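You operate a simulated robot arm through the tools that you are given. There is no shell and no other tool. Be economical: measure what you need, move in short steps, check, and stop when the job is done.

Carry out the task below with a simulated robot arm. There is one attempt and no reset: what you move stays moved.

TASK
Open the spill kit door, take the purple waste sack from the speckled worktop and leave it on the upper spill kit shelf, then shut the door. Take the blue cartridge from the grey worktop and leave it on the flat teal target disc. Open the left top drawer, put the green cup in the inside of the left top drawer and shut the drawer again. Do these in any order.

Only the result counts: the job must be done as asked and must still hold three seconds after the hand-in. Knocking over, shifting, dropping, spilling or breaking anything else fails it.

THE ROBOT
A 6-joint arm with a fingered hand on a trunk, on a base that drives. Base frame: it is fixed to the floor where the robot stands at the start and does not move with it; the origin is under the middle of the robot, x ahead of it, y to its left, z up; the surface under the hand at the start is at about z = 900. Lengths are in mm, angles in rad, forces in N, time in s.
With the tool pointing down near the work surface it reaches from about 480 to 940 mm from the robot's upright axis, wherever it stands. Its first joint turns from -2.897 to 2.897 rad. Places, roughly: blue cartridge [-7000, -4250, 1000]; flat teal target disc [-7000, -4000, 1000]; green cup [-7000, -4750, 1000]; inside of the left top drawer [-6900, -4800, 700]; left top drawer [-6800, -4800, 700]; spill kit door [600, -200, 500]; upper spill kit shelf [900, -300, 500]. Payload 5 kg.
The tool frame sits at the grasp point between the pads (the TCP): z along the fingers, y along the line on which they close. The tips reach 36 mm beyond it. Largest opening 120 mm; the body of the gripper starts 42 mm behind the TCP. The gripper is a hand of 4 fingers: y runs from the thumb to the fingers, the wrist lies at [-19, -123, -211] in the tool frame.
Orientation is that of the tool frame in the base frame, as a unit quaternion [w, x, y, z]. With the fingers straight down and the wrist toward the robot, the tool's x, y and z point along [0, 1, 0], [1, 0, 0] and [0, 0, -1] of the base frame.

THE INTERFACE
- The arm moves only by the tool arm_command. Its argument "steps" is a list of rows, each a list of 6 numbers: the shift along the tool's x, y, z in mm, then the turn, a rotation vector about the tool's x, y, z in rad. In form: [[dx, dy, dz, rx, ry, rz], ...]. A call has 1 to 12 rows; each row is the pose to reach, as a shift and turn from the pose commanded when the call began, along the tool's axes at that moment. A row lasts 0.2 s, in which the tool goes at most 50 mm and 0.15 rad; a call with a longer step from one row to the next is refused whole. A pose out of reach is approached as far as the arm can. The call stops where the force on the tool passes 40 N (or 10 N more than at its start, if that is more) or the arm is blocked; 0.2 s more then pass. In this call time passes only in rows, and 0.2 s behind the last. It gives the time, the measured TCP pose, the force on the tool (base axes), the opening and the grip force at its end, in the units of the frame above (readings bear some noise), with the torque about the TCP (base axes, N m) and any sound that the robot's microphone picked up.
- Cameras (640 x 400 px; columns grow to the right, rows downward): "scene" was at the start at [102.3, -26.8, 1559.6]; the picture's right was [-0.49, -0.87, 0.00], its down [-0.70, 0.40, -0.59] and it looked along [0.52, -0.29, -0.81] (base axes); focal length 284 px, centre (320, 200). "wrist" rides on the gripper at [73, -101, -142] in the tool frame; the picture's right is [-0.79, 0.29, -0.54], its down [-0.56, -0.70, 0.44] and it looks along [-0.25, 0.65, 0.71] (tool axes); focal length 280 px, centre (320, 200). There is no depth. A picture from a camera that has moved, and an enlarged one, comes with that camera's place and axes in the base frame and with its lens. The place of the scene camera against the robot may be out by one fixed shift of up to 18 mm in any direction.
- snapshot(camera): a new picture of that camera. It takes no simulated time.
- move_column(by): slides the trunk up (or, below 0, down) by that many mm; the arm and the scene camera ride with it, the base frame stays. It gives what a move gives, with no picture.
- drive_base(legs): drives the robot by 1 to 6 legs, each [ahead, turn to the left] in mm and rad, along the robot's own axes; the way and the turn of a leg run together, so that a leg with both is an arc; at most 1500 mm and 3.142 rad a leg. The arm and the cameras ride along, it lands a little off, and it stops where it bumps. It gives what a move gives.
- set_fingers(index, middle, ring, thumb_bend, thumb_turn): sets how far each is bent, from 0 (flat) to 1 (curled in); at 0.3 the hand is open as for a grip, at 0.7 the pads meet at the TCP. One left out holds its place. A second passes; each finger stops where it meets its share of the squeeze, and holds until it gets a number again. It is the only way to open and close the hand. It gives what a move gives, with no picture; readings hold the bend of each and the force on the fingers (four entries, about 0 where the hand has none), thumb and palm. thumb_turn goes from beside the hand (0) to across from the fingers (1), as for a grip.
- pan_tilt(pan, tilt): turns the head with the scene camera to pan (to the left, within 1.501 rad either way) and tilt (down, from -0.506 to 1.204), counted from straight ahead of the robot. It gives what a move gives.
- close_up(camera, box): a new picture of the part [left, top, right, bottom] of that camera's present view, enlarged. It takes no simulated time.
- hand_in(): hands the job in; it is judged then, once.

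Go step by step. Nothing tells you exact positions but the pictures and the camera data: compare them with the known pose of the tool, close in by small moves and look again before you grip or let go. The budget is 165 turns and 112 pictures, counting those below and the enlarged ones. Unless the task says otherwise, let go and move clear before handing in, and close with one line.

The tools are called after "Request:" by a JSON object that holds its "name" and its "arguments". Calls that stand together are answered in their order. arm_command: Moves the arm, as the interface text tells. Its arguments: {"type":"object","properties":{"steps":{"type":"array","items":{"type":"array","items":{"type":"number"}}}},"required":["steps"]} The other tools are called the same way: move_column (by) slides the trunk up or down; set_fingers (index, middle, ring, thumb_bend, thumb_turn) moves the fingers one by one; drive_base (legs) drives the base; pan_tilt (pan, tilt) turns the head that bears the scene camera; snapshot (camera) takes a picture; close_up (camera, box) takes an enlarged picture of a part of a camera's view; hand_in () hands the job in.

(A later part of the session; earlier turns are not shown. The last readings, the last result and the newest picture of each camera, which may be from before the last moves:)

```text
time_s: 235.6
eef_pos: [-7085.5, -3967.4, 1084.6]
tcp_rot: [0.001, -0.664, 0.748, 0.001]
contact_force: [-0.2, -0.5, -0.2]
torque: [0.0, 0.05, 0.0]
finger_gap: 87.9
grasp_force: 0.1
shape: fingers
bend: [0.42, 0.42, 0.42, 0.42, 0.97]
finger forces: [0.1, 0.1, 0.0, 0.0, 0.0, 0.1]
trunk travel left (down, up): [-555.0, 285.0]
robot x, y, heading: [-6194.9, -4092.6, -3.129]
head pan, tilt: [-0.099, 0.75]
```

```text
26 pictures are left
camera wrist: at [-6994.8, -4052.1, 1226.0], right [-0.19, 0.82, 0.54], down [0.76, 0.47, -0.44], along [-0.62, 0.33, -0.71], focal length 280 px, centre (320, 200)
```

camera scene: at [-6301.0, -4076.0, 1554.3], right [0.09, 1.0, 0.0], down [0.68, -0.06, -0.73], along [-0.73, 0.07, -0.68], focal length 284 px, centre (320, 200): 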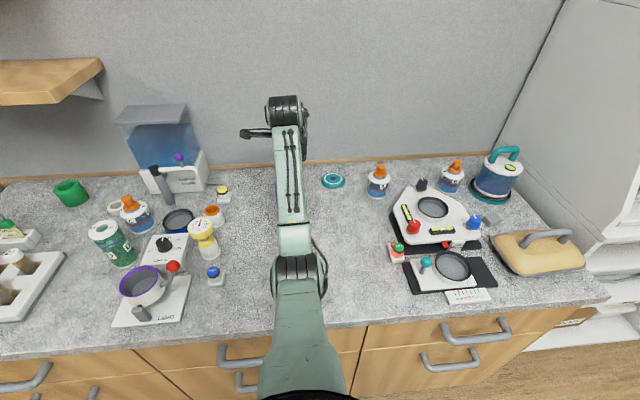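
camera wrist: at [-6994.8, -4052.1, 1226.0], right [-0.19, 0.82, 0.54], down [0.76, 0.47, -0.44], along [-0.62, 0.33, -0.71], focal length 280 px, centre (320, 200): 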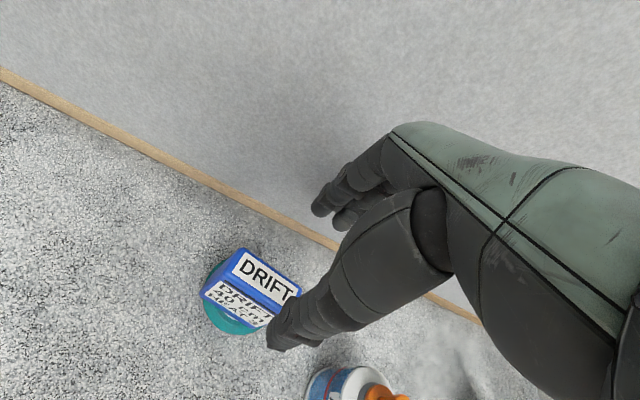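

The cartridge stands on the disc. Next the drawer: raise, back off and move in front of the left drawers, then pitch the hand forward.

Request:
{"name": "move_column", "arguments": {"by": 120}}

Request:
{"name": "drive_base", "arguments": {"legs": [[-420, 0], [0, 1.57], [570, 0], [0, -1.574]]}}

Request:
{"name": "arm_command", "arguments": {"steps": [[0, -30, 0, 0, 0, -0.065], [0, -60, 0, 0, 0, -0.13]]}}

Request:
{"name": "arm_command", "arguments": {"steps": [[0, 0, 0, -0.145, 0, 0], [0, 0, 0, -0.29, 0, 0], [0, 0, 0, -0.435, 0, 0], [0, 0, 0, -0.58, 0, 0], [0, 0, 0, -0.725, 0, 0], [0, 0, 0, -0.87, 0, 0], [0, 0, 0, -1.015, 0, 0], [0, 0, 0, -1.16, 0, 0], [0, 0, 0, -1.305, 0, 0], [0, 0, 0, -1.44, 0, 0], [0, 0, 0, -1.571, 0, 0]]}}

Request:
{"name": "pan_tilt", "arguments": {"pan": 0.1, "tilt": 0.6}}

Request:
{"name": "snapshot", "arguments": {"camera": "scene"}}

```text
time_s: 237.1
eef_pos: [-7086.4, -3966.8, 1202.8]
tcp_rot: [0.0, -0.664, 0.747, 0.001]
contact_force: [0.3, -0.2, 0.1]
torque: [0.01, 0.0, 0.01]
finger_gap: 87.9
grasp_force: 0.1
shape: fingers
bend: [0.42, 0.42, 0.42, 0.42, 0.97]
finger forces: [0.0, 0.0, 0.0, 0.1, 0.0, 0.0]
trunk travel left (down, up): [-675.0, 165.0]
robot x, y, heading: [-6194.0, -4092.5, -3.137]
head pan, tilt: [-0.099, 0.75]
```

```text
time_s: 252.0
eef_pos: [-6676.8, -4509.7, 1204.2]
tcp_rot: [0.001, -0.653, 0.758, 0.0]
contact_force: [-0.1, 0.0, -0.2]
torque: [-0.01, 0.0, -0.02]
finger_gap: 87.9
grasp_force: 0.1
shape: fingers
bend: [0.42, 0.42, 0.42, 0.42, 0.97]
finger forces: [0.0, 0.0, 0.0, 0.0, 0.0, 0.0]
trunk travel left (down, up): [-675.0, 165.0]
robot x, y, heading: [-5789.9, -4658.7, 3.123]
head pan, tilt: [-0.099, 0.75]
```

```text
time_s: 252.6
eef_pos: [-6615.4, -4516.6, 1203.2]
tcp_rot: [0.0, -0.701, 0.714, 0.001]
contact_force: [0.9, -0.1, -0.4]
torque: [-0.01, 0.0, -0.01]
finger_gap: 88.1
grasp_force: 0.0
shape: fingers
bend: [0.42, 0.42, 0.42, 0.42, 0.97]
finger forces: [0.0, 0.0, 0.0, 0.0, 0.0, 0.0]
trunk travel left (down, up): [-675.0, 165.0]
robot x, y, heading: [-5792.2, -4661.2, 3.123]
head pan, tilt: [-0.099, 0.75]
```

```text
time_s: 255.2
eef_pos: [-6633.6, -4558.8, 1148.8]
tcp_rot: [0.404, 0.621, -0.471, -0.479]
contact_force: [-0.3, 0.6, 0.6]
torque: [0.0, -0.01, 0.02]
finger_gap: 88.2
grasp_force: 0.0
shape: fingers
bend: [0.42, 0.42, 0.42, 0.42, 0.98]
finger forces: [0.1, 0.1, 0.1, 0.0, 0.0, 0.0]
out of reach, approached as far as the arm can: row 10
trunk travel left (down, up): [-675.0, 165.0]
robot x, y, heading: [-5793.0, -4661.6, 3.119]
head pan, tilt: [-0.099, 0.75]
stopped in row 11: the arm was blocked; the commanded pose is now the measured one
```

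```text
time_s: 255.9
eef_pos: [-6635.0, -4559.5, 1147.7]
tcp_rot: [0.404, 0.622, -0.471, -0.478]
contact_force: [0.6, 0.2, -0.2]
torque: [0.0, 0.03, 0.0]
finger_gap: 88.1
grasp_force: 0.1
shape: fingers
bend: [0.42, 0.42, 0.42, 0.42, 0.98]
finger forces: [0.1, 0.0, 0.0, 0.0, 0.1, 0.0]
trunk travel left (down, up): [-675.0, 165.0]
robot x, y, heading: [-5789.2, -4661.1, 3.126]
head pan, tilt: [0.099, 0.6]
```

```text
25 pictures are left
camera scene: at [-5901.5, -4658.2, 1687.0], right [-0.08, 1.0, 0.0], down [0.56, 0.04, -0.82], along [-0.82, -0.06, -0.57], focal length 284 px, centre (320, 200)
```

scene: 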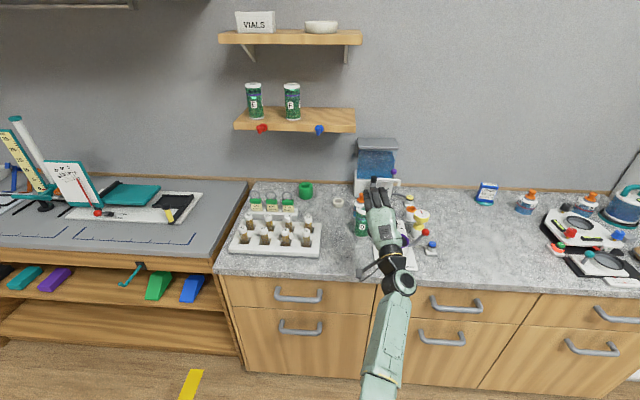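

The wrist hit a joint limit but the hand now points forward with fingers above the thumb, which is usable. I'll back off, lower to handle height, shift left and look with the wrist camera.

Request:
{"name": "drive_base", "arguments": {"legs": [[-300, 0]]}}

Request:
{"name": "move_column", "arguments": {"by": -330}}

Request:
{"name": "arm_command", "arguments": {"steps": [[22, 0, 0, 0, 0, 0.06], [57, -5, 0, 0, 0, 0.12], [95, -10, 0, 0, 0, 0.18], [135, -20, 0, 0, 0, 0.22], [180, -30, 0, 0, 0, 0.22], [222, -40, 0, 0, 0, 0.22]]}}

Request:
{"name": "snapshot", "arguments": {"camera": "wrist"}}

Request:
{"name": "snapshot", "arguments": {"camera": "scene"}}

```text
time_s: 258.1
eef_pos: [-6334.2, -4563.3, 1147.8]
tcp_rot: [0.403, 0.619, -0.473, -0.48]
contact_force: [-0.2, 0.1, 0.1]
torque: [0.03, -0.01, 0.0]
finger_gap: 87.9
grasp_force: 0.0
shape: fingers
bend: [0.42, 0.42, 0.42, 0.42, 0.98]
finger forces: [0.1, 0.0, 0.0, 0.0, 0.1, 0.0]
trunk travel left (down, up): [-675.0, 165.0]
robot x, y, heading: [-5491.6, -4668.5, 3.115]
head pan, tilt: [0.099, 0.6]
```

```text
time_s: 261.4
eef_pos: [-6333.9, -4564.2, 818.3]
tcp_rot: [0.404, 0.621, -0.472, -0.479]
contact_force: [0.9, 0.3, 0.7]
torque: [0.04, 0.0, -0.01]
finger_gap: 87.9
grasp_force: 0.0
shape: fingers
bend: [0.42, 0.42, 0.42, 0.42, 0.98]
finger forces: [0.1, 0.0, 0.0, 0.0, 0.0, 0.1]
trunk travel left (down, up): [-345.0, 495.0]
robot x, y, heading: [-5492.3, -4668.9, 3.113]
head pan, tilt: [0.099, 0.6]
```

```text
time_s: 262.8
eef_pos: [-6301.1, -4743.1, 752.2]
tcp_rot: [0.411, 0.609, -0.495, -0.464]
contact_force: [-1.2, 0.9, 0.9]
torque: [0.01, -0.04, 0.02]
finger_gap: 88.2
grasp_force: 0.1
shape: fingers
bend: [0.42, 0.42, 0.42, 0.42, 0.97]
finger forces: [0.0, 0.1, 0.0, 0.0, 0.0, 0.0]
out of reach, approached as far as the arm can: row 4, 5, 6
trunk travel left (down, up): [-345.0, 495.0]
robot x, y, heading: [-5491.7, -4666.5, 3.111]
head pan, tilt: [0.099, 0.6]
```

```text
24 pictures are left
camera wrist: at [-6135.9, -4792.3, 675.4], right [0.4, 0.75, 0.53], down [-0.32, 0.65, -0.69], along [-0.86, 0.11, 0.5], focal length 280 px, centre (320, 200)
```

wrist: 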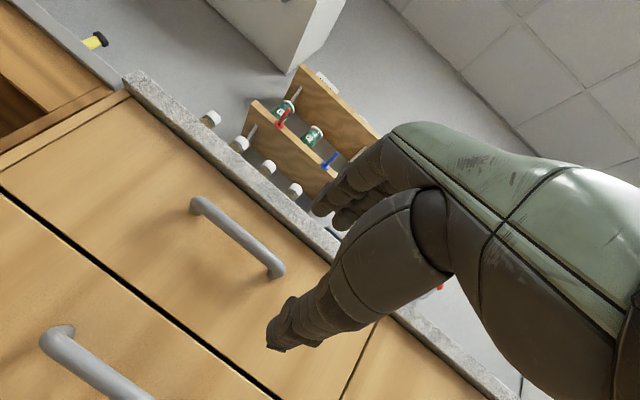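

```text
23 pictures are left
camera scene: at [-5601.8, -4665.4, 1357.1], right [-0.07, 1.0, 0.0], down [0.56, 0.04, -0.83], along [-0.82, -0.06, -0.56], focal length 284 px, centre (320, 200)
```

scene: 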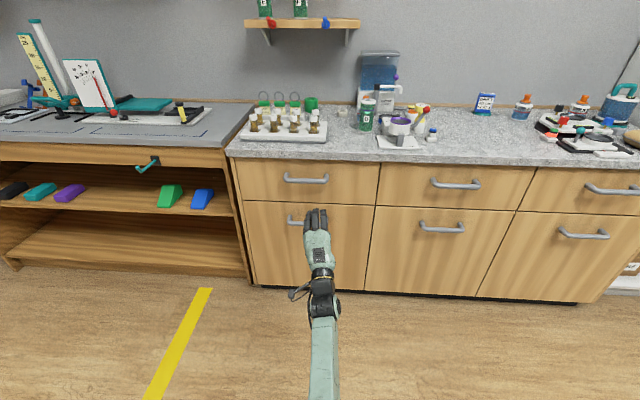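

Triangulation gives the handle at about (-6568, -4800, 789). I'll raise slightly, turn a touch left and drive in most of the way.

Request:
{"name": "move_column", "arguments": {"by": 38}}

Request:
{"name": "drive_base", "arguments": {"legs": [[0, 0.062], [200, 0]]}}

Request:
{"name": "snapshot", "arguments": {"camera": "wrist"}}

Request:
{"name": "close_up", "arguments": {"camera": "scene", "box": [240, 130, 400, 230]}}

```text
time_s: 263.6
eef_pos: [-6301.2, -4743.0, 789.8]
tcp_rot: [0.41, 0.609, -0.495, -0.464]
contact_force: [-0.1, 0.2, 0.4]
torque: [-0.01, 0.01, 0.03]
finger_gap: 88.3
grasp_force: 0.0
shape: fingers
bend: [0.42, 0.42, 0.42, 0.42, 0.97]
finger forces: [0.0, 0.0, 0.0, 0.0, 0.0, 0.0]
trunk travel left (down, up): [-383.0, 457.0]
robot x, y, heading: [-5494.4, -4667.9, 3.12]
head pan, tilt: [0.099, 0.6]
```

```text
time_s: 265.8
eef_pos: [-6496.5, -4799.6, 787.0]
tcp_rot: [0.423, 0.624, -0.477, -0.452]
contact_force: [0.0, 0.1, 0.5]
torque: [-0.02, 0.01, 0.0]
finger_gap: 88.5
grasp_force: 0.1
shape: fingers
bend: [0.42, 0.42, 0.42, 0.42, 0.97]
finger forces: [0.1, 0.1, 0.0, 0.1, 0.0, 0.0]
trunk travel left (down, up): [-383.0, 457.0]
robot x, y, heading: [-5690.6, -4678.2, -3.11]
head pan, tilt: [0.099, 0.6]
```

```text
22 pictures are left
camera wrist: at [-6329.0, -4837.4, 712.5], right [0.35, 0.77, 0.53], down [-0.36, 0.63, -0.69], along [-0.86, 0.05, 0.5], focal length 280 px, centre (320, 200)
```

wrist: 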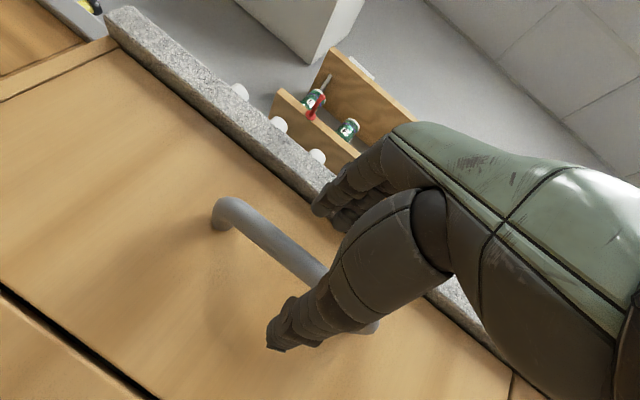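

```text
4.00 times, centred on (320, 180) of scene
camera zoom: at [-5803.7, -4679.0, 1395.0], right [-0.13, 0.99, 0.0], down [0.56, 0.08, -0.82], along [-0.82, -0.11, -0.57], focal length 1137 px, centre (320, 280)
```

zoom: 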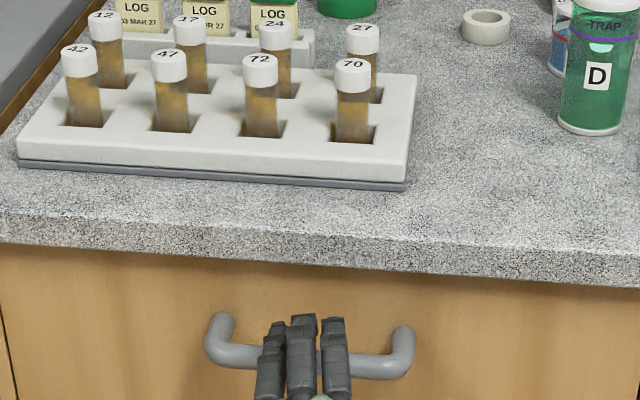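

The bar lies right in line with the gap. Driving the final 55 mm, then closing.

Request:
{"name": "drive_base", "arguments": {"legs": [[55, 0]]}}

Request:
{"name": "snapshot", "arguments": {"camera": "wrist"}}

```text
time_s: 266.8
eef_pos: [-6550.0, -4802.8, 790.4]
tcp_rot: [0.425, 0.624, -0.476, -0.452]
contact_force: [10.6, 0.3, -0.2]
torque: [0.0, 0.45, -0.15]
finger_gap: 88.5
grasp_force: 5.3
shape: fingers
bend: [0.42, 0.43, 0.42, 0.42, 0.97]
finger forces: [0.0, 6.9, 3.9, 0.1, 0.1, 0.0]
trunk travel left (down, up): [-383.0, 457.0]
robot x, y, heading: [-5755.0, -4679.1, -3.105]
head pan, tilt: [0.099, 0.6]
```

```text
20 pictures are left
camera wrist: at [-6382.9, -4839.9, 713.7], right [0.35, 0.77, 0.53], down [-0.36, 0.63, -0.69], along [-0.86, 0.05, 0.5], focal length 280 px, centre (320, 200)
```

wrist: 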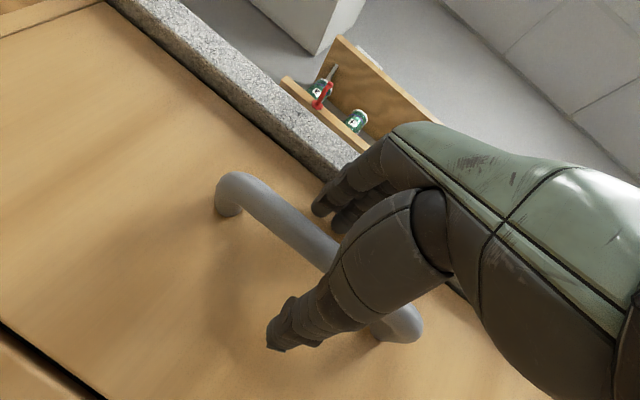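

The fingertips touch the drawer front, so the bar is enclosed. Closing and then pulling by driving back.

Request:
{"name": "set_fingers", "arguments": {"index": 0.75, "middle": 0.75, "ring": 0.75, "thumb_bend": 0.65}}

Request:
{"name": "drive_base", "arguments": {"legs": [[-100, 0]]}}

Request:
{"name": "snapshot", "arguments": {"camera": "scene"}}

```text
time_s: 267.8
eef_pos: [-6551.7, -4801.0, 788.6]
tcp_rot: [0.424, 0.624, -0.476, -0.451]
contact_force: [0.1, -0.5, -0.4]
torque: [0.01, 0.02, -0.01]
finger_gap: 3.6
grasp_force: 0.0
shape: fingers
bend: [0.75, 0.75, 0.75, 0.65, 0.97]
finger forces: [0.1, 0.0, 0.0, 0.0, 0.0, 0.0]
trunk travel left (down, up): [-383.0, 457.0]
robot x, y, heading: [-5748.8, -4669.9, -3.111]
head pan, tilt: [0.099, 0.6]
```

```text
time_s: 268.9
eef_pos: [-6451.2, -4797.2, 789.2]
tcp_rot: [0.425, 0.623, -0.476, -0.452]
contact_force: [0.3, -0.2, 0.6]
torque: [0.0, 0.0, -0.01]
finger_gap: 2.9
grasp_force: 0.0
shape: fingers
bend: [0.75, 0.75, 0.75, 0.65, 0.98]
finger forces: [0.0, 0.1, 0.0, 0.0, 0.0, 0.0]
trunk travel left (down, up): [-383.0, 457.0]
robot x, y, heading: [-5647.1, -4670.0, -3.106]
head pan, tilt: [0.099, 0.6]
```

```text
19 pictures are left
camera scene: at [-5757.0, -4677.4, 1395.2], right [-0.13, 0.99, 0.0], down [0.56, 0.08, -0.83], along [-0.82, -0.11, -0.56], focal length 284 px, centre (320, 200)
```

scene: 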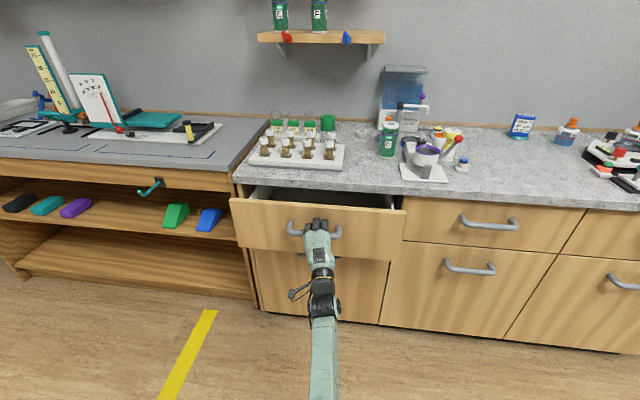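

The drawer is coming out, so I'll pull another 170 mm.

Request:
{"name": "drive_base", "arguments": {"legs": [[-170, 0]]}}

Request:
{"name": "snapshot", "arguments": {"camera": "scene"}}

```text
time_s: 270.5
eef_pos: [-6279.4, -4790.6, 789.2]
tcp_rot: [0.424, 0.624, -0.476, -0.452]
contact_force: [-0.9, 0.7, -0.2]
torque: [0.02, 0.01, 0.01]
finger_gap: 3.4
grasp_force: 0.1
shape: fingers
bend: [0.75, 0.75, 0.75, 0.65, 0.98]
finger forces: [0.0, 0.0, 0.0, 0.1, 0.0, 0.0]
trunk travel left (down, up): [-383.0, 457.0]
robot x, y, heading: [-5476.5, -4667.9, -3.106]
head pan, tilt: [0.099, 0.6]
```

```text
18 pictures are left
camera scene: at [-5584.8, -4671.3, 1395.2], right [-0.13, 0.99, 0.0], down [0.56, 0.08, -0.83], along [-0.82, -0.11, -0.56], focal length 284 px, centre (320, 200)
```

scene: 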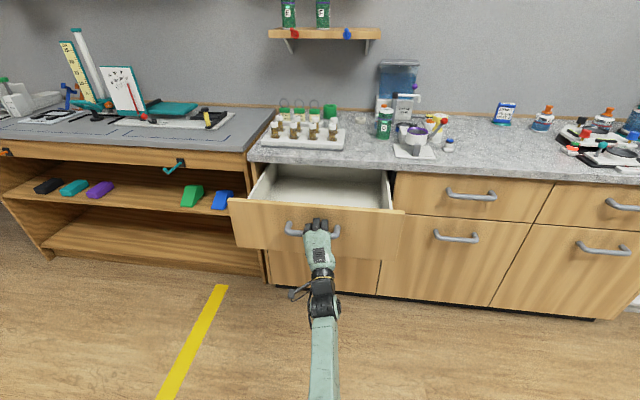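

The drawer opens fully, but with it out I can't get close enough to reach the cup at x ≈ -7060. So I'll push the drawer in again for now, move the cup to a free spot at the front of the counter, and then reopen the drawer.

Request:
{"name": "drive_base", "arguments": {"legs": [[255, 0]]}}

Request:
{"name": "set_fingers", "arguments": {"index": 0.42, "middle": 0.42, "ring": 0.42, "thumb_bend": 0.3}}

Request:
{"name": "drive_base", "arguments": {"legs": [[-250, 0]]}}

Request:
{"name": "arm_command", "arguments": {"steps": [[0, 0, 0, 0.134, 0.007, 0.02], [0, 0, 0, 0.267, 0.013, 0.039], [0, 0, 0, 0.401, 0.02, 0.059], [0, 0, 0, 0.535, 0.027, 0.078], [0, 0, 0, 0.669, 0.034, 0.098], [0, 0, 0, 0.802, 0.04, 0.118], [0, 0, 0, 0.936, 0.047, 0.137], [0, 0, 0, 1.07, 0.054, 0.157], [0, 0, 0, 1.203, 0.06, 0.176], [0, 0, 0, 1.337, 0.067, 0.196]]}}

Request:
{"name": "snapshot", "arguments": {"camera": "scene"}}

```text
time_s: 272.5
eef_pos: [-6539.6, -4801.0, 788.5]
tcp_rot: [0.424, 0.624, -0.477, -0.451]
contact_force: [-0.5, 0.0, 0.4]
torque: [-0.02, -0.01, 0.03]
finger_gap: 3.4
grasp_force: 0.7
shape: fingers
bend: [0.75, 0.75, 0.75, 0.65, 0.98]
finger forces: [0.5, 0.0, 0.1, 0.1, 0.0, 0.0]
trunk travel left (down, up): [-383.0, 457.0]
robot x, y, heading: [-5737.5, -4673.9, -3.105]
head pan, tilt: [0.099, 0.6]
```

```text
time_s: 273.5
eef_pos: [-6539.1, -4802.3, 788.8]
tcp_rot: [0.424, 0.625, -0.476, -0.451]
contact_force: [-0.1, 1.1, 0.6]
torque: [-0.02, 0.01, -0.01]
finger_gap: 105.6
grasp_force: 0.1
shape: fingers
bend: [0.42, 0.42, 0.42, 0.3, 0.98]
finger forces: [0.1, 0.1, 0.0, 0.0, 0.0, 0.1]
trunk travel left (down, up): [-383.0, 457.0]
robot x, y, heading: [-5736.9, -4676.0, -3.108]
head pan, tilt: [0.099, 0.6]
```

```text
time_s: 275.4
eef_pos: [-6289.5, -4793.3, 789.6]
tcp_rot: [0.425, 0.625, -0.475, -0.451]
contact_force: [-0.3, 0.5, 0.7]
torque: [-0.02, -0.03, 0.0]
finger_gap: 105.7
grasp_force: 0.1
shape: fingers
bend: [0.42, 0.42, 0.42, 0.3, 0.98]
finger forces: [0.0, 0.0, 0.0, 0.0, 0.0, 0.1]
trunk travel left (down, up): [-383.0, 457.0]
robot x, y, heading: [-5488.4, -4665.8, -3.11]
head pan, tilt: [0.099, 0.6]
```

```text
time_s: 277.6
eef_pos: [-6290.6, -4792.3, 789.3]
tcp_rot: [-0.001, 0.719, -0.695, 0.002]
contact_force: [-1.1, 0.0, -0.9]
torque: [-0.02, 0.01, 0.01]
finger_gap: 105.9
grasp_force: 0.0
shape: fingers
bend: [0.42, 0.42, 0.42, 0.3, 0.98]
finger forces: [0.1, 0.0, 0.1, 0.0, 0.1, 0.0]
out of reach, approached as far as the arm can: row 2, 3, 4, 5
trunk travel left (down, up): [-383.0, 457.0]
robot x, y, heading: [-5485.7, -4667.4, -3.11]
head pan, tilt: [0.099, 0.6]
```

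```text
17 pictures are left
camera scene: at [-5597.1, -4671.9, 1395.0], right [-0.14, 0.99, 0.0], down [0.56, 0.08, -0.83], along [-0.82, -0.11, -0.56], focal length 284 px, centre (320, 200)
```

scene: 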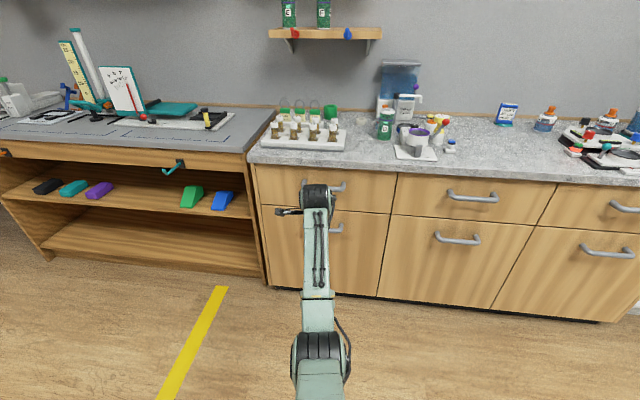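

The drawer is back in. Hand points down; now raising, driving in front of the counter toward the cup.

Request:
{"name": "move_column", "arguments": {"by": 330}}

Request:
{"name": "drive_base", "arguments": {"legs": [[660, 0]]}}

Request:
{"name": "pan_tilt", "arguments": {"pan": 0.15, "tilt": 0.7}}

Request:
{"name": "snapshot", "arguments": {"camera": "wrist"}}

Request:
{"name": "snapshot", "arguments": {"camera": "scene"}}

```text
time_s: 280.9
eef_pos: [-6290.8, -4793.3, 1119.2]
tcp_rot: [0.0, 0.721, -0.692, 0.001]
contact_force: [-0.3, -0.6, 0.5]
torque: [0.01, 0.0, 0.03]
finger_gap: 105.8
grasp_force: 0.0
shape: fingers
bend: [0.42, 0.42, 0.42, 0.3, 0.98]
finger forces: [0.0, 0.0, 0.0, 0.0, 0.0, 0.0]
trunk travel left (down, up): [-713.0, 127.0]
robot x, y, heading: [-5487.4, -4667.0, -3.109]
head pan, tilt: [0.099, 0.6]
```

```text
time_s: 284.9
eef_pos: [-6945.0, -4834.1, 1120.1]
tcp_rot: [0.001, 0.726, -0.688, 0.001]
contact_force: [-0.1, -1.0, 0.0]
torque: [0.0, 0.01, -0.01]
finger_gap: 105.8
grasp_force: 0.1
shape: fingers
bend: [0.42, 0.42, 0.42, 0.3, 0.98]
finger forces: [0.1, 0.0, 0.1, 0.0, 0.0, 0.0]
trunk travel left (down, up): [-713.0, 127.0]
robot x, y, heading: [-6142.9, -4696.0, -3.089]
head pan, tilt: [0.099, 0.6]
```

```text
time_s: 285.5
eef_pos: [-6944.3, -4832.8, 1118.7]
tcp_rot: [0.001, 0.726, -0.688, 0.001]
contact_force: [-0.6, -0.8, -0.4]
torque: [0.0, 0.0, 0.03]
finger_gap: 106.1
grasp_force: 0.0
shape: fingers
bend: [0.42, 0.42, 0.42, 0.3, 0.98]
finger forces: [0.1, 0.1, 0.0, 0.0, 0.0, 0.0]
trunk travel left (down, up): [-713.0, 127.0]
robot x, y, heading: [-6143.7, -4695.4, -3.09]
head pan, tilt: [0.15, 0.7]
```

```text
16 pictures are left
camera wrist: at [-6841.9, -4901.0, 1260.9], right [-0.33, 0.77, 0.54], down [0.67, 0.59, -0.44], along [-0.67, 0.22, -0.71], focal length 280 px, centre (320, 200)
```

wrist: 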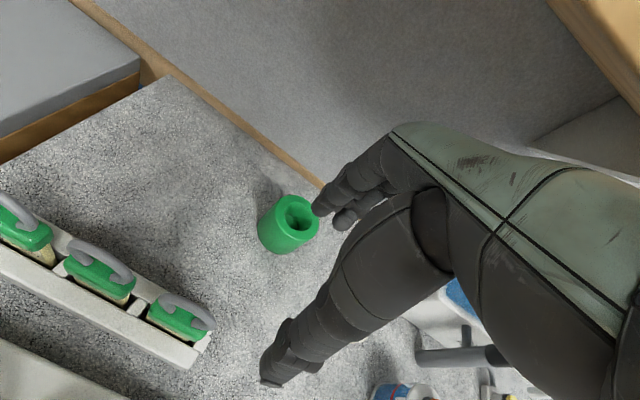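

```text
15 pictures are left
camera scene: at [-6249.9, -4706.2, 1716.4], right [-0.2, 0.98, 0.0], down [0.63, 0.13, -0.77], along [-0.75, -0.15, -0.64], focal length 284 px, centre (320, 200)
```

scene: 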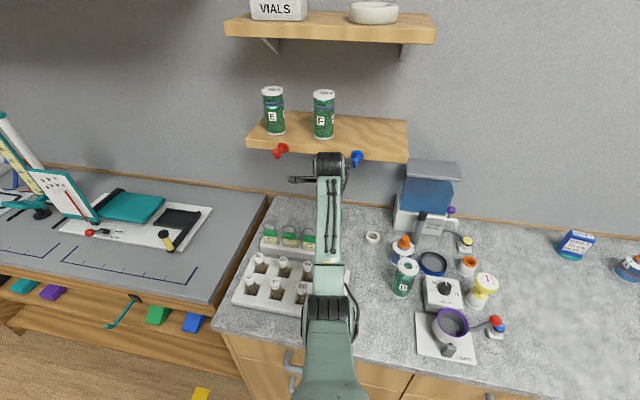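

The cup is at about (-7075, -4824), Ø~70 mm. To avoid the hooks under the wall shelf I'll first move right, lower, and then approach below shelf height.

Request:
{"name": "set_fingers", "arguments": {"index": 0.36, "middle": 0.36, "ring": 0.36, "thumb_bend": 0.36}}

Request:
{"name": "arm_command", "arguments": {"steps": [[-34, -2, 0, 0, 0, 0], [-68, -4, 0, 0, 0, 0], [-68, -4, 30, 0, 0, 0], [-68, -4, 60, 0, 0, 0], [-68, -4, 90, 0, 0, 0]]}}

Request:
{"name": "drive_base", "arguments": {"legs": [[40, 0]]}}

Request:
{"name": "arm_command", "arguments": {"steps": [[17, 31, 0, 0, 0, 0], [35, 62, 0, 0, 0, 0], [52, 93, 0, 0, 0, 0]]}}

Request:
{"name": "snapshot", "arguments": {"camera": "wrist"}}

```text
time_s: 286.5
eef_pos: [-6945.0, -4834.0, 1118.6]
tcp_rot: [0.0, 0.725, -0.688, 0.001]
contact_force: [-0.2, -0.4, -0.4]
torque: [-0.04, 0.01, -0.03]
finger_gap: 106.4
grasp_force: 0.0
shape: fingers
bend: [0.36, 0.36, 0.36, 0.36, 0.98]
finger forces: [0.0, 0.1, 0.1, 0.0, 0.0, 0.0]
trunk travel left (down, up): [-713.0, 127.0]
robot x, y, heading: [-6145.6, -4694.8, -3.089]
head pan, tilt: [0.15, 0.7]
```

```text
time_s: 287.7
eef_pos: [-6945.0, -4765.4, 1029.6]
tcp_rot: [0.001, 0.725, -0.688, 0.0]
contact_force: [-0.1, 0.2, 0.7]
torque: [-0.03, -0.01, -0.02]
finger_gap: 106.2
grasp_force: 0.0
shape: fingers
bend: [0.36, 0.36, 0.36, 0.36, 0.98]
finger forces: [0.0, 0.1, 0.0, 0.0, 0.0, 0.0]
trunk travel left (down, up): [-713.0, 127.0]
robot x, y, heading: [-6144.8, -4699.9, -3.091]
head pan, tilt: [0.15, 0.7]
```

```text
time_s: 288.6
eef_pos: [-6982.7, -4768.0, 1032.9]
tcp_rot: [0.001, 0.725, -0.688, 0.0]
contact_force: [-1.4, -1.1, 0.4]
torque: [0.0, 0.03, -0.01]
finger_gap: 106.2
grasp_force: 0.1
shape: fingers
bend: [0.36, 0.36, 0.36, 0.36, 0.98]
finger forces: [0.0, 0.1, 0.0, 0.0, 0.1, 0.0]
trunk travel left (down, up): [-713.0, 127.0]
robot x, y, heading: [-6186.9, -4696.6, -3.085]
head pan, tilt: [0.15, 0.7]
```

```text
time_s: 289.4
eef_pos: [-7068.1, -4820.9, 1025.7]
tcp_rot: [-0.002, 0.725, -0.689, 0.003]
contact_force: [-0.3, -0.1, -0.1]
torque: [-0.01, 0.0, 0.0]
finger_gap: 106.1
grasp_force: 0.0
shape: fingers
bend: [0.36, 0.36, 0.36, 0.36, 0.98]
finger forces: [0.0, 0.0, 0.0, 0.1, 0.0, 0.0]
trunk travel left (down, up): [-713.0, 127.0]
robot x, y, heading: [-6183.8, -4697.9, -3.089]
head pan, tilt: [0.15, 0.7]
```

```text
14 pictures are left
camera wrist: at [-6965.7, -4888.1, 1167.8], right [-0.33, 0.77, 0.54], down [0.67, 0.59, -0.44], along [-0.66, 0.22, -0.72], focal length 280 px, centre (320, 200)
```

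wrist: 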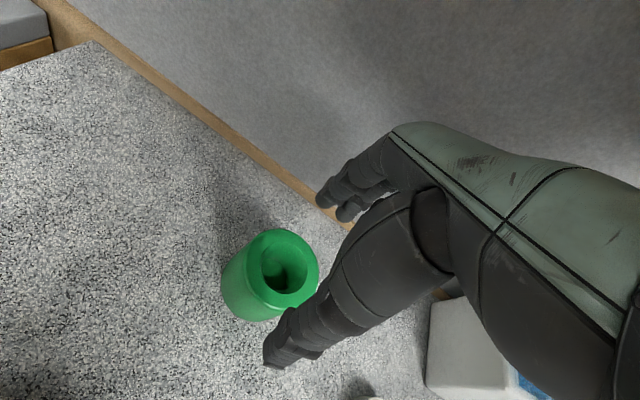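

Well centred over the cup. Descending to z ≈ 946 and closing.

Request:
{"name": "arm_command", "arguments": {"steps": [[3, 1, 30, 0, 0, 0], [3, 1, 60, 0, 0, 0], [3, 1, 78, 0, 0, 0]]}}

Request:
{"name": "set_fingers", "arguments": {"index": 0.6, "middle": 0.6, "ring": 0.6, "thumb_bend": 0.6}}

Request:
{"name": "snapshot", "arguments": {"camera": "wrist"}}

```text
time_s: 290.2
eef_pos: [-7075.9, -4828.4, 951.3]
tcp_rot: [0.0, 0.726, -0.688, -0.001]
contact_force: [-0.3, 0.3, 0.3]
torque: [0.0, 0.01, -0.01]
finger_gap: 106.2
grasp_force: 0.1
shape: fingers
bend: [0.36, 0.36, 0.36, 0.36, 0.98]
finger forces: [0.0, 0.0, 0.1, 0.1, 0.0, 0.0]
trunk travel left (down, up): [-713.0, 127.0]
robot x, y, heading: [-6184.8, -4698.9, -3.088]
head pan, tilt: [0.15, 0.7]
```

```text
time_s: 291.2
eef_pos: [-7074.7, -4827.9, 951.4]
tcp_rot: [0.0, 0.726, -0.688, 0.0]
contact_force: [0.3, 1.3, 0.1]
torque: [0.04, 0.08, 0.03]
finger_gap: 67.3
grasp_force: 19.8
shape: fingers
bend: [0.5, 0.53, 0.6, 0.51, 0.96]
finger forces: [11.8, 6.9, 0.0, 0.0, 19.6, 0.0]
trunk travel left (down, up): [-713.0, 127.0]
robot x, y, heading: [-6184.2, -4695.4, -3.083]
head pan, tilt: [0.15, 0.7]
```

```text
13 pictures are left
camera wrist: at [-6971.3, -4895.8, 1093.8], right [-0.33, 0.77, 0.54], down [0.67, 0.6, -0.44], along [-0.67, 0.22, -0.71], focal length 280 px, centre (320, 200)
```

wrist: 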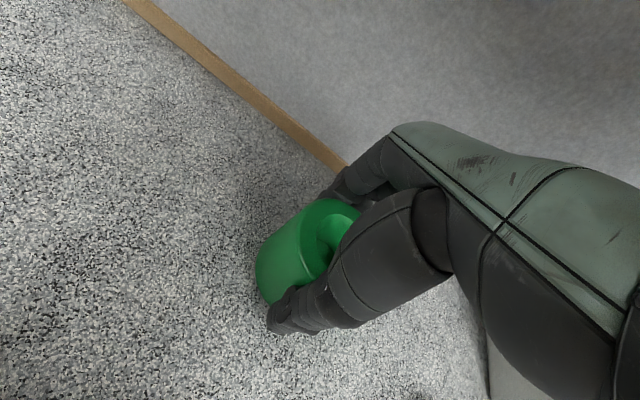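

Cup gripped. I'll lift it a little, retrace out from under the shelf, raise it, and bring it over the free spot near (-6660, -4615).

Request:
{"name": "arm_command", "arguments": {"steps": [[0, 0, -40, 0, 0, 0], [0, 0, -78, 0, 0, 0], [-17, -31, -78, 0, 0, 0], [-35, -62, -78, 0, 0, 0], [-55, -93, -78, 0, 0, 0]]}}

Request:
{"name": "drive_base", "arguments": {"legs": [[-60, 0]]}}

Request:
{"name": "arm_command", "arguments": {"steps": [[0, 0, -45, 0, 0, 0], [0, 0, -95, 0, 0, 0]]}}

Request:
{"name": "drive_base", "arguments": {"legs": [[-260, 0]]}}

Request:
{"name": "arm_command", "arguments": {"steps": [[-45, 0, 0, 0, 0, 0], [-90, 0, 0, 0, 0, 0], [-135, 0, 0, 0, 0, 0]]}}

Request:
{"name": "snapshot", "arguments": {"camera": "scene"}}

```text
time_s: 292.4
eef_pos: [-6982.8, -4766.0, 1029.1]
tcp_rot: [0.001, 0.726, -0.688, 0.001]
contact_force: [0.3, 0.5, -1.0]
torque: [0.03, 0.0, -0.01]
finger_gap: 66.9
grasp_force: 18.6
shape: fingers
bend: [0.5, 0.54, 0.6, 0.52, 0.96]
finger forces: [11.7, 6.5, 0.0, 0.0, 19.3, 0.0]
trunk travel left (down, up): [-713.0, 127.0]
robot x, y, heading: [-6182.2, -4699.7, -3.093]
head pan, tilt: [0.15, 0.7]
```

```text
time_s: 293.4
eef_pos: [-6923.5, -4761.7, 1029.3]
tcp_rot: [0.001, 0.725, -0.689, 0.001]
contact_force: [0.0, -0.7, -1.9]
torque: [0.04, -0.02, 0.01]
finger_gap: 67.1
grasp_force: 18.5
shape: fingers
bend: [0.5, 0.54, 0.6, 0.52, 0.96]
finger forces: [11.7, 6.6, 0.0, 0.0, 19.2, 0.0]
trunk travel left (down, up): [-713.0, 127.0]
robot x, y, heading: [-6124.2, -4696.3, -3.092]
head pan, tilt: [0.15, 0.7]
```

```text
time_s: 294.0
eef_pos: [-6922.1, -4762.1, 1124.7]
tcp_rot: [-0.001, 0.725, -0.689, 0.001]
contact_force: [0.4, 0.4, -1.8]
torque: [0.01, 0.05, 0.03]
finger_gap: 66.8
grasp_force: 18.5
shape: fingers
bend: [0.5, 0.54, 0.6, 0.52, 0.96]
finger forces: [11.6, 6.7, 0.0, 0.0, 19.1, 0.1]
trunk travel left (down, up): [-713.0, 127.0]
robot x, y, heading: [-6123.4, -4697.2, -3.09]
head pan, tilt: [0.15, 0.7]
```

```text
time_s: 296.0
eef_pos: [-6669.0, -4750.6, 1123.1]
tcp_rot: [0.0, 0.725, -0.689, 0.0]
contact_force: [-0.4, 0.2, -2.1]
torque: [0.01, 0.0, -0.03]
finger_gap: 67.1
grasp_force: 18.5
shape: fingers
bend: [0.5, 0.54, 0.6, 0.52, 0.96]
finger forces: [11.6, 6.6, 0.0, 0.0, 19.1, 0.0]
trunk travel left (down, up): [-713.0, 127.0]
robot x, y, heading: [-5867.5, -4683.6, -3.094]
head pan, tilt: [0.15, 0.7]
```

```text
time_s: 296.8
eef_pos: [-6674.1, -4614.1, 1124.2]
tcp_rot: [0.0, 0.726, -0.688, 0.001]
contact_force: [-0.5, -0.9, -1.2]
torque: [-0.01, -0.02, 0.0]
finger_gap: 67.0
grasp_force: 18.2
shape: fingers
bend: [0.5, 0.54, 0.6, 0.52, 0.96]
finger forces: [11.5, 6.4, 0.1, 0.0, 18.9, 0.1]
trunk travel left (down, up): [-713.0, 127.0]
robot x, y, heading: [-5868.3, -4682.2, -3.088]
head pan, tilt: [0.15, 0.7]
```

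```text
12 pictures are left
camera scene: at [-5973.9, -4689.8, 1716.5], right [-0.2, 0.98, 0.0], down [0.63, 0.13, -0.77], along [-0.75, -0.15, -0.64], focal length 284 px, centre (320, 200)
```

scene: 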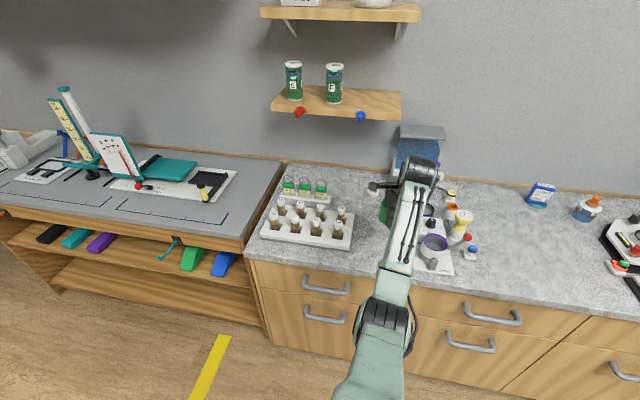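

Over the free spot. Lowering the cup onto the counter until contact.

Request:
{"name": "move_column", "arguments": {"by": -160}}

Request:
{"name": "arm_command", "arguments": {"steps": [[0, 0, 4, 0, 0, 0], [0, 0, 8, 0, 0, 0], [0, 0, 11, 0, 0, 0], [0, 0, 14, 0, 0, 0]]}}

Request:
{"name": "snapshot", "arguments": {"camera": "wrist"}}

```text
time_s: 298.6
eef_pos: [-6675.3, -4615.5, 965.2]
tcp_rot: [0.002, 0.725, -0.689, 0.001]
contact_force: [0.4, 0.1, -2.1]
torque: [-0.04, 0.02, 0.01]
finger_gap: 66.8
grasp_force: 18.7
shape: fingers
bend: [0.5, 0.54, 0.6, 0.52, 0.96]
finger forces: [11.6, 6.5, 0.1, 0.1, 18.9, 0.0]
trunk travel left (down, up): [-553.0, 287.0]
robot x, y, heading: [-5868.3, -4684.0, -3.089]
head pan, tilt: [0.15, 0.7]
```

```text
time_s: 299.6
eef_pos: [-6676.4, -4616.5, 953.4]
tcp_rot: [0.002, 0.726, -0.688, 0.0]
contact_force: [0.5, -1.7, 4.4]
torque: [0.04, 0.19, 0.05]
finger_gap: 66.8
grasp_force: 19.3
shape: fingers
bend: [0.5, 0.54, 0.6, 0.52, 0.96]
finger forces: [11.6, 7.2, 0.0, 0.1, 19.3, 0.1]
trunk travel left (down, up): [-553.0, 287.0]
robot x, y, heading: [-5868.3, -4684.0, -3.091]
head pan, tilt: [0.15, 0.7]
```

```text
11 pictures are left
camera wrist: at [-6571.4, -4683.3, 1093.5], right [-0.33, 0.77, 0.54], down [0.67, 0.6, -0.45], along [-0.67, 0.22, -0.71], focal length 280 px, centre (320, 200)
```

wrist: 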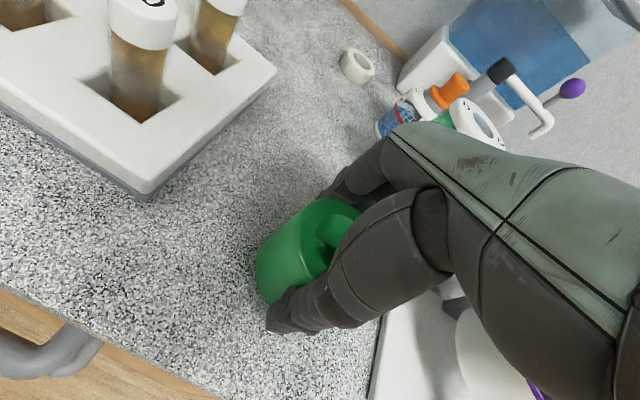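

Cup set down. Releasing, lifting by the trunk, backing off and preparing the forward hand pose for the drawer handle again.

Request:
{"name": "set_fingers", "arguments": {"index": 0.36, "middle": 0.36, "ring": 0.36, "thumb_bend": 0.36}}

Request:
{"name": "move_column", "arguments": {"by": 130}}

Request:
{"name": "drive_base", "arguments": {"legs": [[-400, 0]]}}

Request:
{"name": "arm_command", "arguments": {"steps": [[48, 0, 0, 0, 0, 0], [95, 0, 0, 0, 0, 0], [142, 0, 0, 0, 0, 0], [189, 0, 0, 0, 0, 0]]}}

Request:
{"name": "arm_command", "arguments": {"steps": [[0, 0, 0, -0.134, -0.007, -0.02], [0, 0, 0, -0.267, -0.013, -0.039], [0, 0, 0, -0.401, -0.02, -0.059], [0, 0, 0, -0.535, -0.027, -0.078], [0, 0, 0, -0.669, -0.034, -0.098], [0, 0, 0, -0.802, -0.04, -0.118], [0, 0, 0, -0.936, -0.047, -0.137], [0, 0, 0, -1.07, -0.054, -0.157], [0, 0, 0, -1.203, -0.06, -0.176], [0, 0, 0, -1.337, -0.067, -0.196]]}}

```text
time_s: 300.6
eef_pos: [-6676.3, -4614.9, 950.3]
tcp_rot: [0.0, 0.725, -0.689, 0.001]
contact_force: [-0.6, 0.4, -0.1]
torque: [-0.02, 0.0, -0.06]
finger_gap: 105.5
grasp_force: 0.0
shape: fingers
bend: [0.36, 0.36, 0.36, 0.36, 0.97]
finger forces: [0.0, 0.0, 0.0, 0.0, 0.1, 0.0]
trunk travel left (down, up): [-553.0, 287.0]
robot x, y, heading: [-5873.1, -4680.3, -3.092]
head pan, tilt: [0.15, 0.7]
```

```text
time_s: 302.2
eef_pos: [-6675.2, -4615.1, 1079.9]
tcp_rot: [0.001, 0.726, -0.688, 0.0]
contact_force: [-0.4, 0.2, 0.7]
torque: [-0.02, 0.0, 0.03]
finger_gap: 105.8
grasp_force: 0.0
shape: fingers
bend: [0.36, 0.36, 0.36, 0.36, 0.97]
finger forces: [0.1, 0.1, 0.0, 0.0, 0.1, 0.0]
trunk travel left (down, up): [-683.0, 157.0]
robot x, y, heading: [-5869.3, -4682.2, -3.091]
head pan, tilt: [0.15, 0.7]
```

```text
time_s: 304.9
eef_pos: [-6284.3, -4593.2, 1080.2]
tcp_rot: [0.001, 0.725, -0.689, 0.001]
contact_force: [0.0, 0.6, 0.2]
torque: [0.02, -0.01, 0.01]
finger_gap: 105.6
grasp_force: 0.1
shape: fingers
bend: [0.36, 0.36, 0.36, 0.36, 0.97]
finger forces: [0.1, 0.1, 0.0, 0.0, 0.0, 0.1]
trunk travel left (down, up): [-683.0, 157.0]
robot x, y, heading: [-5477.4, -4661.6, -3.092]
head pan, tilt: [0.15, 0.7]
```

```text
time_s: 305.9
eef_pos: [-6274.5, -4785.9, 1079.1]
tcp_rot: [-0.001, 0.724, -0.69, -0.001]
contact_force: [-0.5, -0.7, 0.0]
torque: [0.06, 0.01, -0.01]
finger_gap: 105.8
grasp_force: 0.1
shape: fingers
bend: [0.36, 0.36, 0.36, 0.36, 0.98]
finger forces: [0.1, 0.0, 0.0, 0.0, 0.0, 0.0]
trunk travel left (down, up): [-683.0, 157.0]
robot x, y, heading: [-5475.8, -4662.1, -3.095]
head pan, tilt: [0.15, 0.7]
```

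```text
time_s: 308.1
eef_pos: [-6280.8, -4768.2, 1083.6]
tcp_rot: [0.407, 0.618, -0.508, -0.44]
contact_force: [-0.3, -1.2, -0.4]
torque: [0.06, -0.01, -0.06]
finger_gap: 105.6
grasp_force: 0.0
shape: fingers
bend: [0.36, 0.36, 0.36, 0.36, 0.98]
finger forces: [0.0, 0.0, 0.1, 0.1, 0.1, 0.1]
out of reach, approached as far as the arm can: row 9, 10
trunk travel left (down, up): [-683.0, 157.0]
robot x, y, heading: [-5476.9, -4663.5, -3.094]
head pan, tilt: [0.15, 0.7]
```

Request:
{"name": "move_column", "arguments": {"by": -295}}

Request:
{"name": "set_fingers", "arguments": {"index": 0.42, "middle": 0.42, "ring": 0.42, "thumb_bend": 0.42}}

Request:
{"name": "drive_base", "arguments": {"legs": [[0, 0.02], [205, 0]]}}

Request:
{"name": "snapshot", "arguments": {"camera": "wrist"}}

```text
time_s: 311.0
eef_pos: [-6279.2, -4768.9, 789.3]
tcp_rot: [0.405, 0.619, -0.507, -0.442]
contact_force: [0.8, -0.7, -0.9]
torque: [0.03, 0.0, -0.01]
finger_gap: 105.8
grasp_force: 0.0
shape: fingers
bend: [0.36, 0.36, 0.36, 0.36, 0.98]
finger forces: [0.0, 0.0, 0.0, 0.0, 0.0, 0.0]
trunk travel left (down, up): [-388.0, 452.0]
robot x, y, heading: [-5480.2, -4664.0, -3.091]
head pan, tilt: [0.15, 0.7]
```

```text
time_s: 312.0
eef_pos: [-6279.1, -4769.5, 789.3]
tcp_rot: [0.406, 0.619, -0.507, -0.442]
contact_force: [-0.3, -0.1, 0.0]
torque: [-0.01, -0.01, -0.03]
finger_gap: 89.0
grasp_force: 0.0
shape: fingers
bend: [0.42, 0.42, 0.42, 0.42, 0.98]
finger forces: [0.0, 0.0, 0.0, 0.0, 0.1, 0.1]
trunk travel left (down, up): [-388.0, 452.0]
robot x, y, heading: [-5482.0, -4667.0, -3.097]
head pan, tilt: [0.15, 0.7]
```

```text
time_s: 314.1
eef_pos: [-6481.0, -4800.7, 788.6]
tcp_rot: [0.408, 0.624, -0.502, -0.438]
contact_force: [0.1, -0.1, 0.2]
torque: [0.0, 0.01, -0.01]
finger_gap: 89.1
grasp_force: 0.0
shape: fingers
bend: [0.42, 0.42, 0.42, 0.42, 0.98]
finger forces: [0.0, 0.0, 0.0, 0.0, 0.1, 0.0]
trunk travel left (down, up): [-388.0, 452.0]
robot x, y, heading: [-5680.3, -4676.6, -3.075]
head pan, tilt: [0.15, 0.7]
```

```text
10 pictures are left
camera wrist: at [-6310.9, -4845.3, 721.8], right [0.35, 0.77, 0.53], down [-0.3, 0.63, -0.71], along [-0.89, 0.09, 0.45], focal length 280 px, centre (320, 200)
```

wrist: 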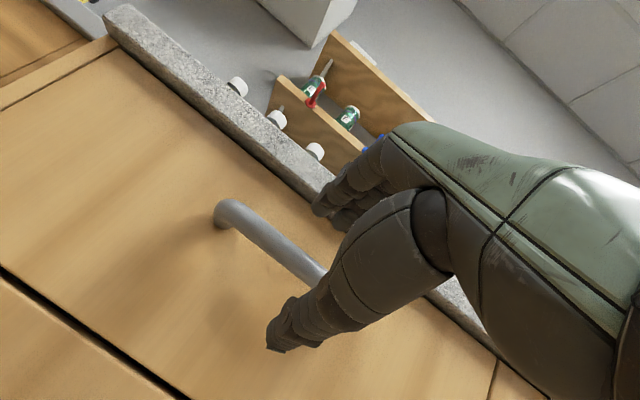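

Same view as before. Drive in, close, pull the drawer fully out, then release and back away.

Request:
{"name": "drive_base", "arguments": {"legs": [[60, 0]]}}

Request:
{"name": "set_fingers", "arguments": {"index": 0.75, "middle": 0.75, "ring": 0.75, "thumb_bend": 0.65}}

Request:
{"name": "drive_base", "arguments": {"legs": [[-270, 0]]}}

Request:
{"name": "snapshot", "arguments": {"camera": "scene"}}

```text
time_s: 315.1
eef_pos: [-6541.2, -4804.4, 787.7]
tcp_rot: [0.409, 0.624, -0.502, -0.438]
contact_force: [-0.6, -0.4, -0.6]
torque: [0.01, 0.03, 0.01]
finger_gap: 89.0
grasp_force: 0.0
shape: fingers
bend: [0.42, 0.42, 0.42, 0.42, 0.98]
finger forces: [0.1, 0.0, 0.0, 0.1, 0.0, 0.0]
trunk travel left (down, up): [-388.0, 452.0]
robot x, y, heading: [-5735.6, -4678.4, -3.076]
head pan, tilt: [0.15, 0.7]
```

```text
time_s: 316.1
eef_pos: [-6541.8, -4803.8, 788.4]
tcp_rot: [0.41, 0.624, -0.501, -0.438]
contact_force: [0.7, -0.1, 0.2]
torque: [0.01, -0.01, 0.0]
finger_gap: 3.6
grasp_force: 0.9
shape: fingers
bend: [0.75, 0.75, 0.75, 0.64, 0.97]
finger forces: [0.1, 0.1, 0.1, 0.1, 1.0, 0.0]
trunk travel left (down, up): [-388.0, 452.0]
robot x, y, heading: [-5741.7, -4684.4, -3.073]
head pan, tilt: [0.15, 0.7]
```

```text
time_s: 318.1
eef_pos: [-6269.0, -4777.8, 788.2]
tcp_rot: [0.407, 0.623, -0.504, -0.439]
contact_force: [-0.7, 0.1, -0.4]
torque: [0.03, -0.02, -0.02]
finger_gap: 3.2
grasp_force: 0.1
shape: fingers
bend: [0.75, 0.75, 0.75, 0.65, 0.97]
finger forces: [0.0, 0.0, 0.0, 0.0, 0.1, 0.0]
trunk travel left (down, up): [-388.0, 452.0]
robot x, y, heading: [-5469.5, -4664.4, -3.079]
head pan, tilt: [0.15, 0.7]
```

```text
9 pictures are left
camera scene: at [-5573.7, -4674.2, 1391.5], right [-0.21, 0.98, 0.0], down [0.63, 0.13, -0.77], along [-0.75, -0.16, -0.64], focal length 284 px, centre (320, 200)
```

scene: 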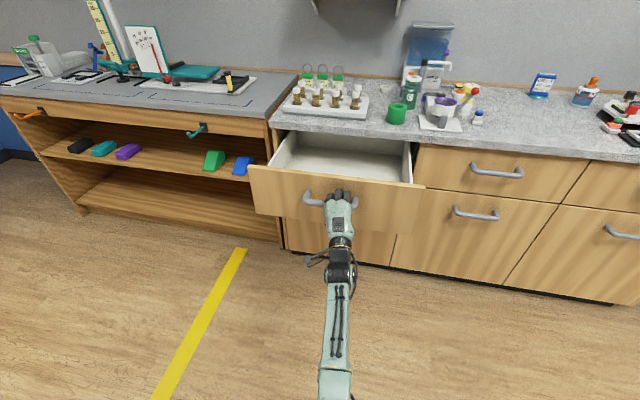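

Drawer open and the cup waits at its spot. Releasing the handle, backing off and turning the hand down.

Request:
{"name": "set_fingers", "arguments": {"index": 0.42, "middle": 0.42, "ring": 0.42, "thumb_bend": 0.3}}

Request:
{"name": "drive_base", "arguments": {"legs": [[-160, 0]]}}

Request:
{"name": "arm_command", "arguments": {"steps": [[0, 0, 0, 0.128, 0.009, 0.013], [0, 0, 0, 0.256, 0.018, 0.025], [0, 0, 0, 0.385, 0.027, 0.038], [0, 0, 0, 0.513, 0.036, 0.051], [0, 0, 0, 0.641, 0.044, 0.064], [0, 0, 0, 0.769, 0.053, 0.076], [0, 0, 0, 0.897, 0.062, 0.089], [0, 0, 0, 1.026, 0.071, 0.102], [0, 0, 0, 1.154, 0.08, 0.114], [0, 0, 0, 1.282, 0.089, 0.127]]}}

Request:
{"name": "move_column", "arguments": {"by": 297}}

Request:
{"name": "set_fingers", "arguments": {"index": 0.36, "middle": 0.36, "ring": 0.36, "thumb_bend": 0.36}}

```text
time_s: 319.1
eef_pos: [-6271.1, -4779.6, 789.4]
tcp_rot: [0.407, 0.622, -0.504, -0.44]
contact_force: [-0.4, -0.4, -0.7]
torque: [-0.02, -0.02, 0.02]
finger_gap: 105.3
grasp_force: 0.0
shape: fingers
bend: [0.42, 0.42, 0.42, 0.3, 0.97]
finger forces: [0.1, 0.1, 0.0, 0.1, 0.1, 0.1]
trunk travel left (down, up): [-388.0, 452.0]
robot x, y, heading: [-5468.6, -4662.6, -3.081]
head pan, tilt: [0.15, 0.7]
```

```text
time_s: 320.6
eef_pos: [-6110.9, -4768.5, 789.9]
tcp_rot: [0.408, 0.622, -0.503, -0.44]
contact_force: [0.3, -0.7, -0.1]
torque: [0.0, -0.02, 0.03]
finger_gap: 105.3
grasp_force: 0.0
shape: fingers
bend: [0.42, 0.42, 0.42, 0.3, 0.97]
finger forces: [0.0, 0.0, 0.0, 0.0, 0.0, 0.1]
trunk travel left (down, up): [-388.0, 452.0]
robot x, y, heading: [-5307.6, -4650.5, -3.081]
head pan, tilt: [0.15, 0.7]
```

```text
time_s: 322.8
eef_pos: [-6110.0, -4768.1, 789.4]
tcp_rot: [0.0, 0.728, -0.685, 0.001]
contact_force: [0.2, -0.5, 0.3]
torque: [-0.04, -0.03, 0.01]
finger_gap: 105.9
grasp_force: 0.0
shape: fingers
bend: [0.42, 0.42, 0.42, 0.3, 0.97]
finger forces: [0.0, 0.0, 0.0, 0.0, 0.1, 0.0]
out of reach, approached as far as the arm can: row 1
trunk travel left (down, up): [-388.0, 452.0]
robot x, y, heading: [-5308.5, -4655.8, -3.081]
head pan, tilt: [0.15, 0.7]
```

```text
time_s: 325.8
eef_pos: [-6110.5, -4769.3, 1085.8]
tcp_rot: [0.002, 0.728, -0.685, 0.0]
contact_force: [-0.2, 0.4, -0.1]
torque: [-0.02, 0.03, 0.0]
finger_gap: 105.7
grasp_force: 0.2
shape: fingers
bend: [0.42, 0.42, 0.42, 0.3, 0.97]
finger forces: [0.1, 0.0, 0.0, 0.0, 0.0, 0.1]
trunk travel left (down, up): [-685.0, 155.0]
robot x, y, heading: [-5310.5, -4656.2, -3.08]
head pan, tilt: [0.15, 0.7]
```

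```text
time_s: 326.8
eef_pos: [-6109.9, -4769.1, 1085.6]
tcp_rot: [0.001, 0.729, -0.685, 0.0]
contact_force: [0.1, -0.3, -0.3]
torque: [-0.01, -0.01, -0.01]
finger_gap: 106.5
grasp_force: 0.1
shape: fingers
bend: [0.36, 0.36, 0.36, 0.36, 0.97]
finger forces: [0.0, 0.0, 0.0, 0.0, 0.1, 0.1]
trunk travel left (down, up): [-685.0, 155.0]
robot x, y, heading: [-5309.7, -4649.8, -3.085]
head pan, tilt: [0.15, 0.7]
```

Request:
{"name": "drive_base", "arguments": {"legs": [[540, 0]]}}

Request:
{"name": "arm_command", "arguments": {"steps": [[-47, 4, 0, 0, 0, 0], [-94, 8, 0, 0, 0, 0], [-141, 12, 0, 0, 0, 0], [-188, 15, 0, 0, 0, 0]]}}

Request:
{"name": "snapshot", "arguments": {"camera": "wrist"}}

```text
time_s: 330.2
eef_pos: [-6652.3, -4794.1, 1085.4]
tcp_rot: [0.002, 0.726, -0.688, 0.0]
contact_force: [-0.3, -0.3, 0.7]
torque: [0.03, 0.03, -0.02]
finger_gap: 106.2
grasp_force: 0.0
shape: fingers
bend: [0.36, 0.36, 0.36, 0.36, 0.97]
finger forces: [0.1, 0.1, 0.1, 0.0, 0.1, 0.0]
trunk travel left (down, up): [-685.0, 155.0]
robot x, y, heading: [-5850.1, -4686.2, -3.084]
head pan, tilt: [0.15, 0.7]
```

```text
time_s: 331.2
eef_pos: [-6680.3, -4605.2, 1086.8]
tcp_rot: [0.002, 0.727, -0.687, 0.001]
contact_force: [0.1, 1.6, -0.4]
torque: [-0.04, -0.01, 0.01]
finger_gap: 106.3
grasp_force: 0.0
shape: fingers
bend: [0.36, 0.36, 0.36, 0.36, 0.98]
finger forces: [0.0, 0.0, 0.0, 0.0, 0.0, 0.0]
trunk travel left (down, up): [-685.0, 155.0]
robot x, y, heading: [-5848.0, -4683.3, -3.081]
head pan, tilt: [0.15, 0.7]
```

```text
8 pictures are left
camera wrist: at [-6575.9, -4671.1, 1228.1], right [-0.33, 0.77, 0.54], down [0.67, 0.6, -0.45], along [-0.67, 0.21, -0.71], focal length 280 px, centre (320, 200)
```

wrist: 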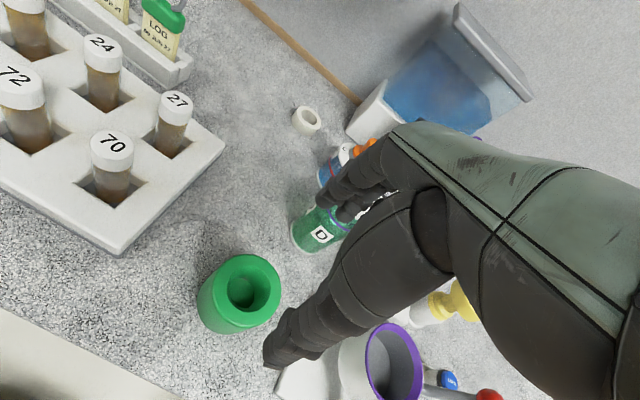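

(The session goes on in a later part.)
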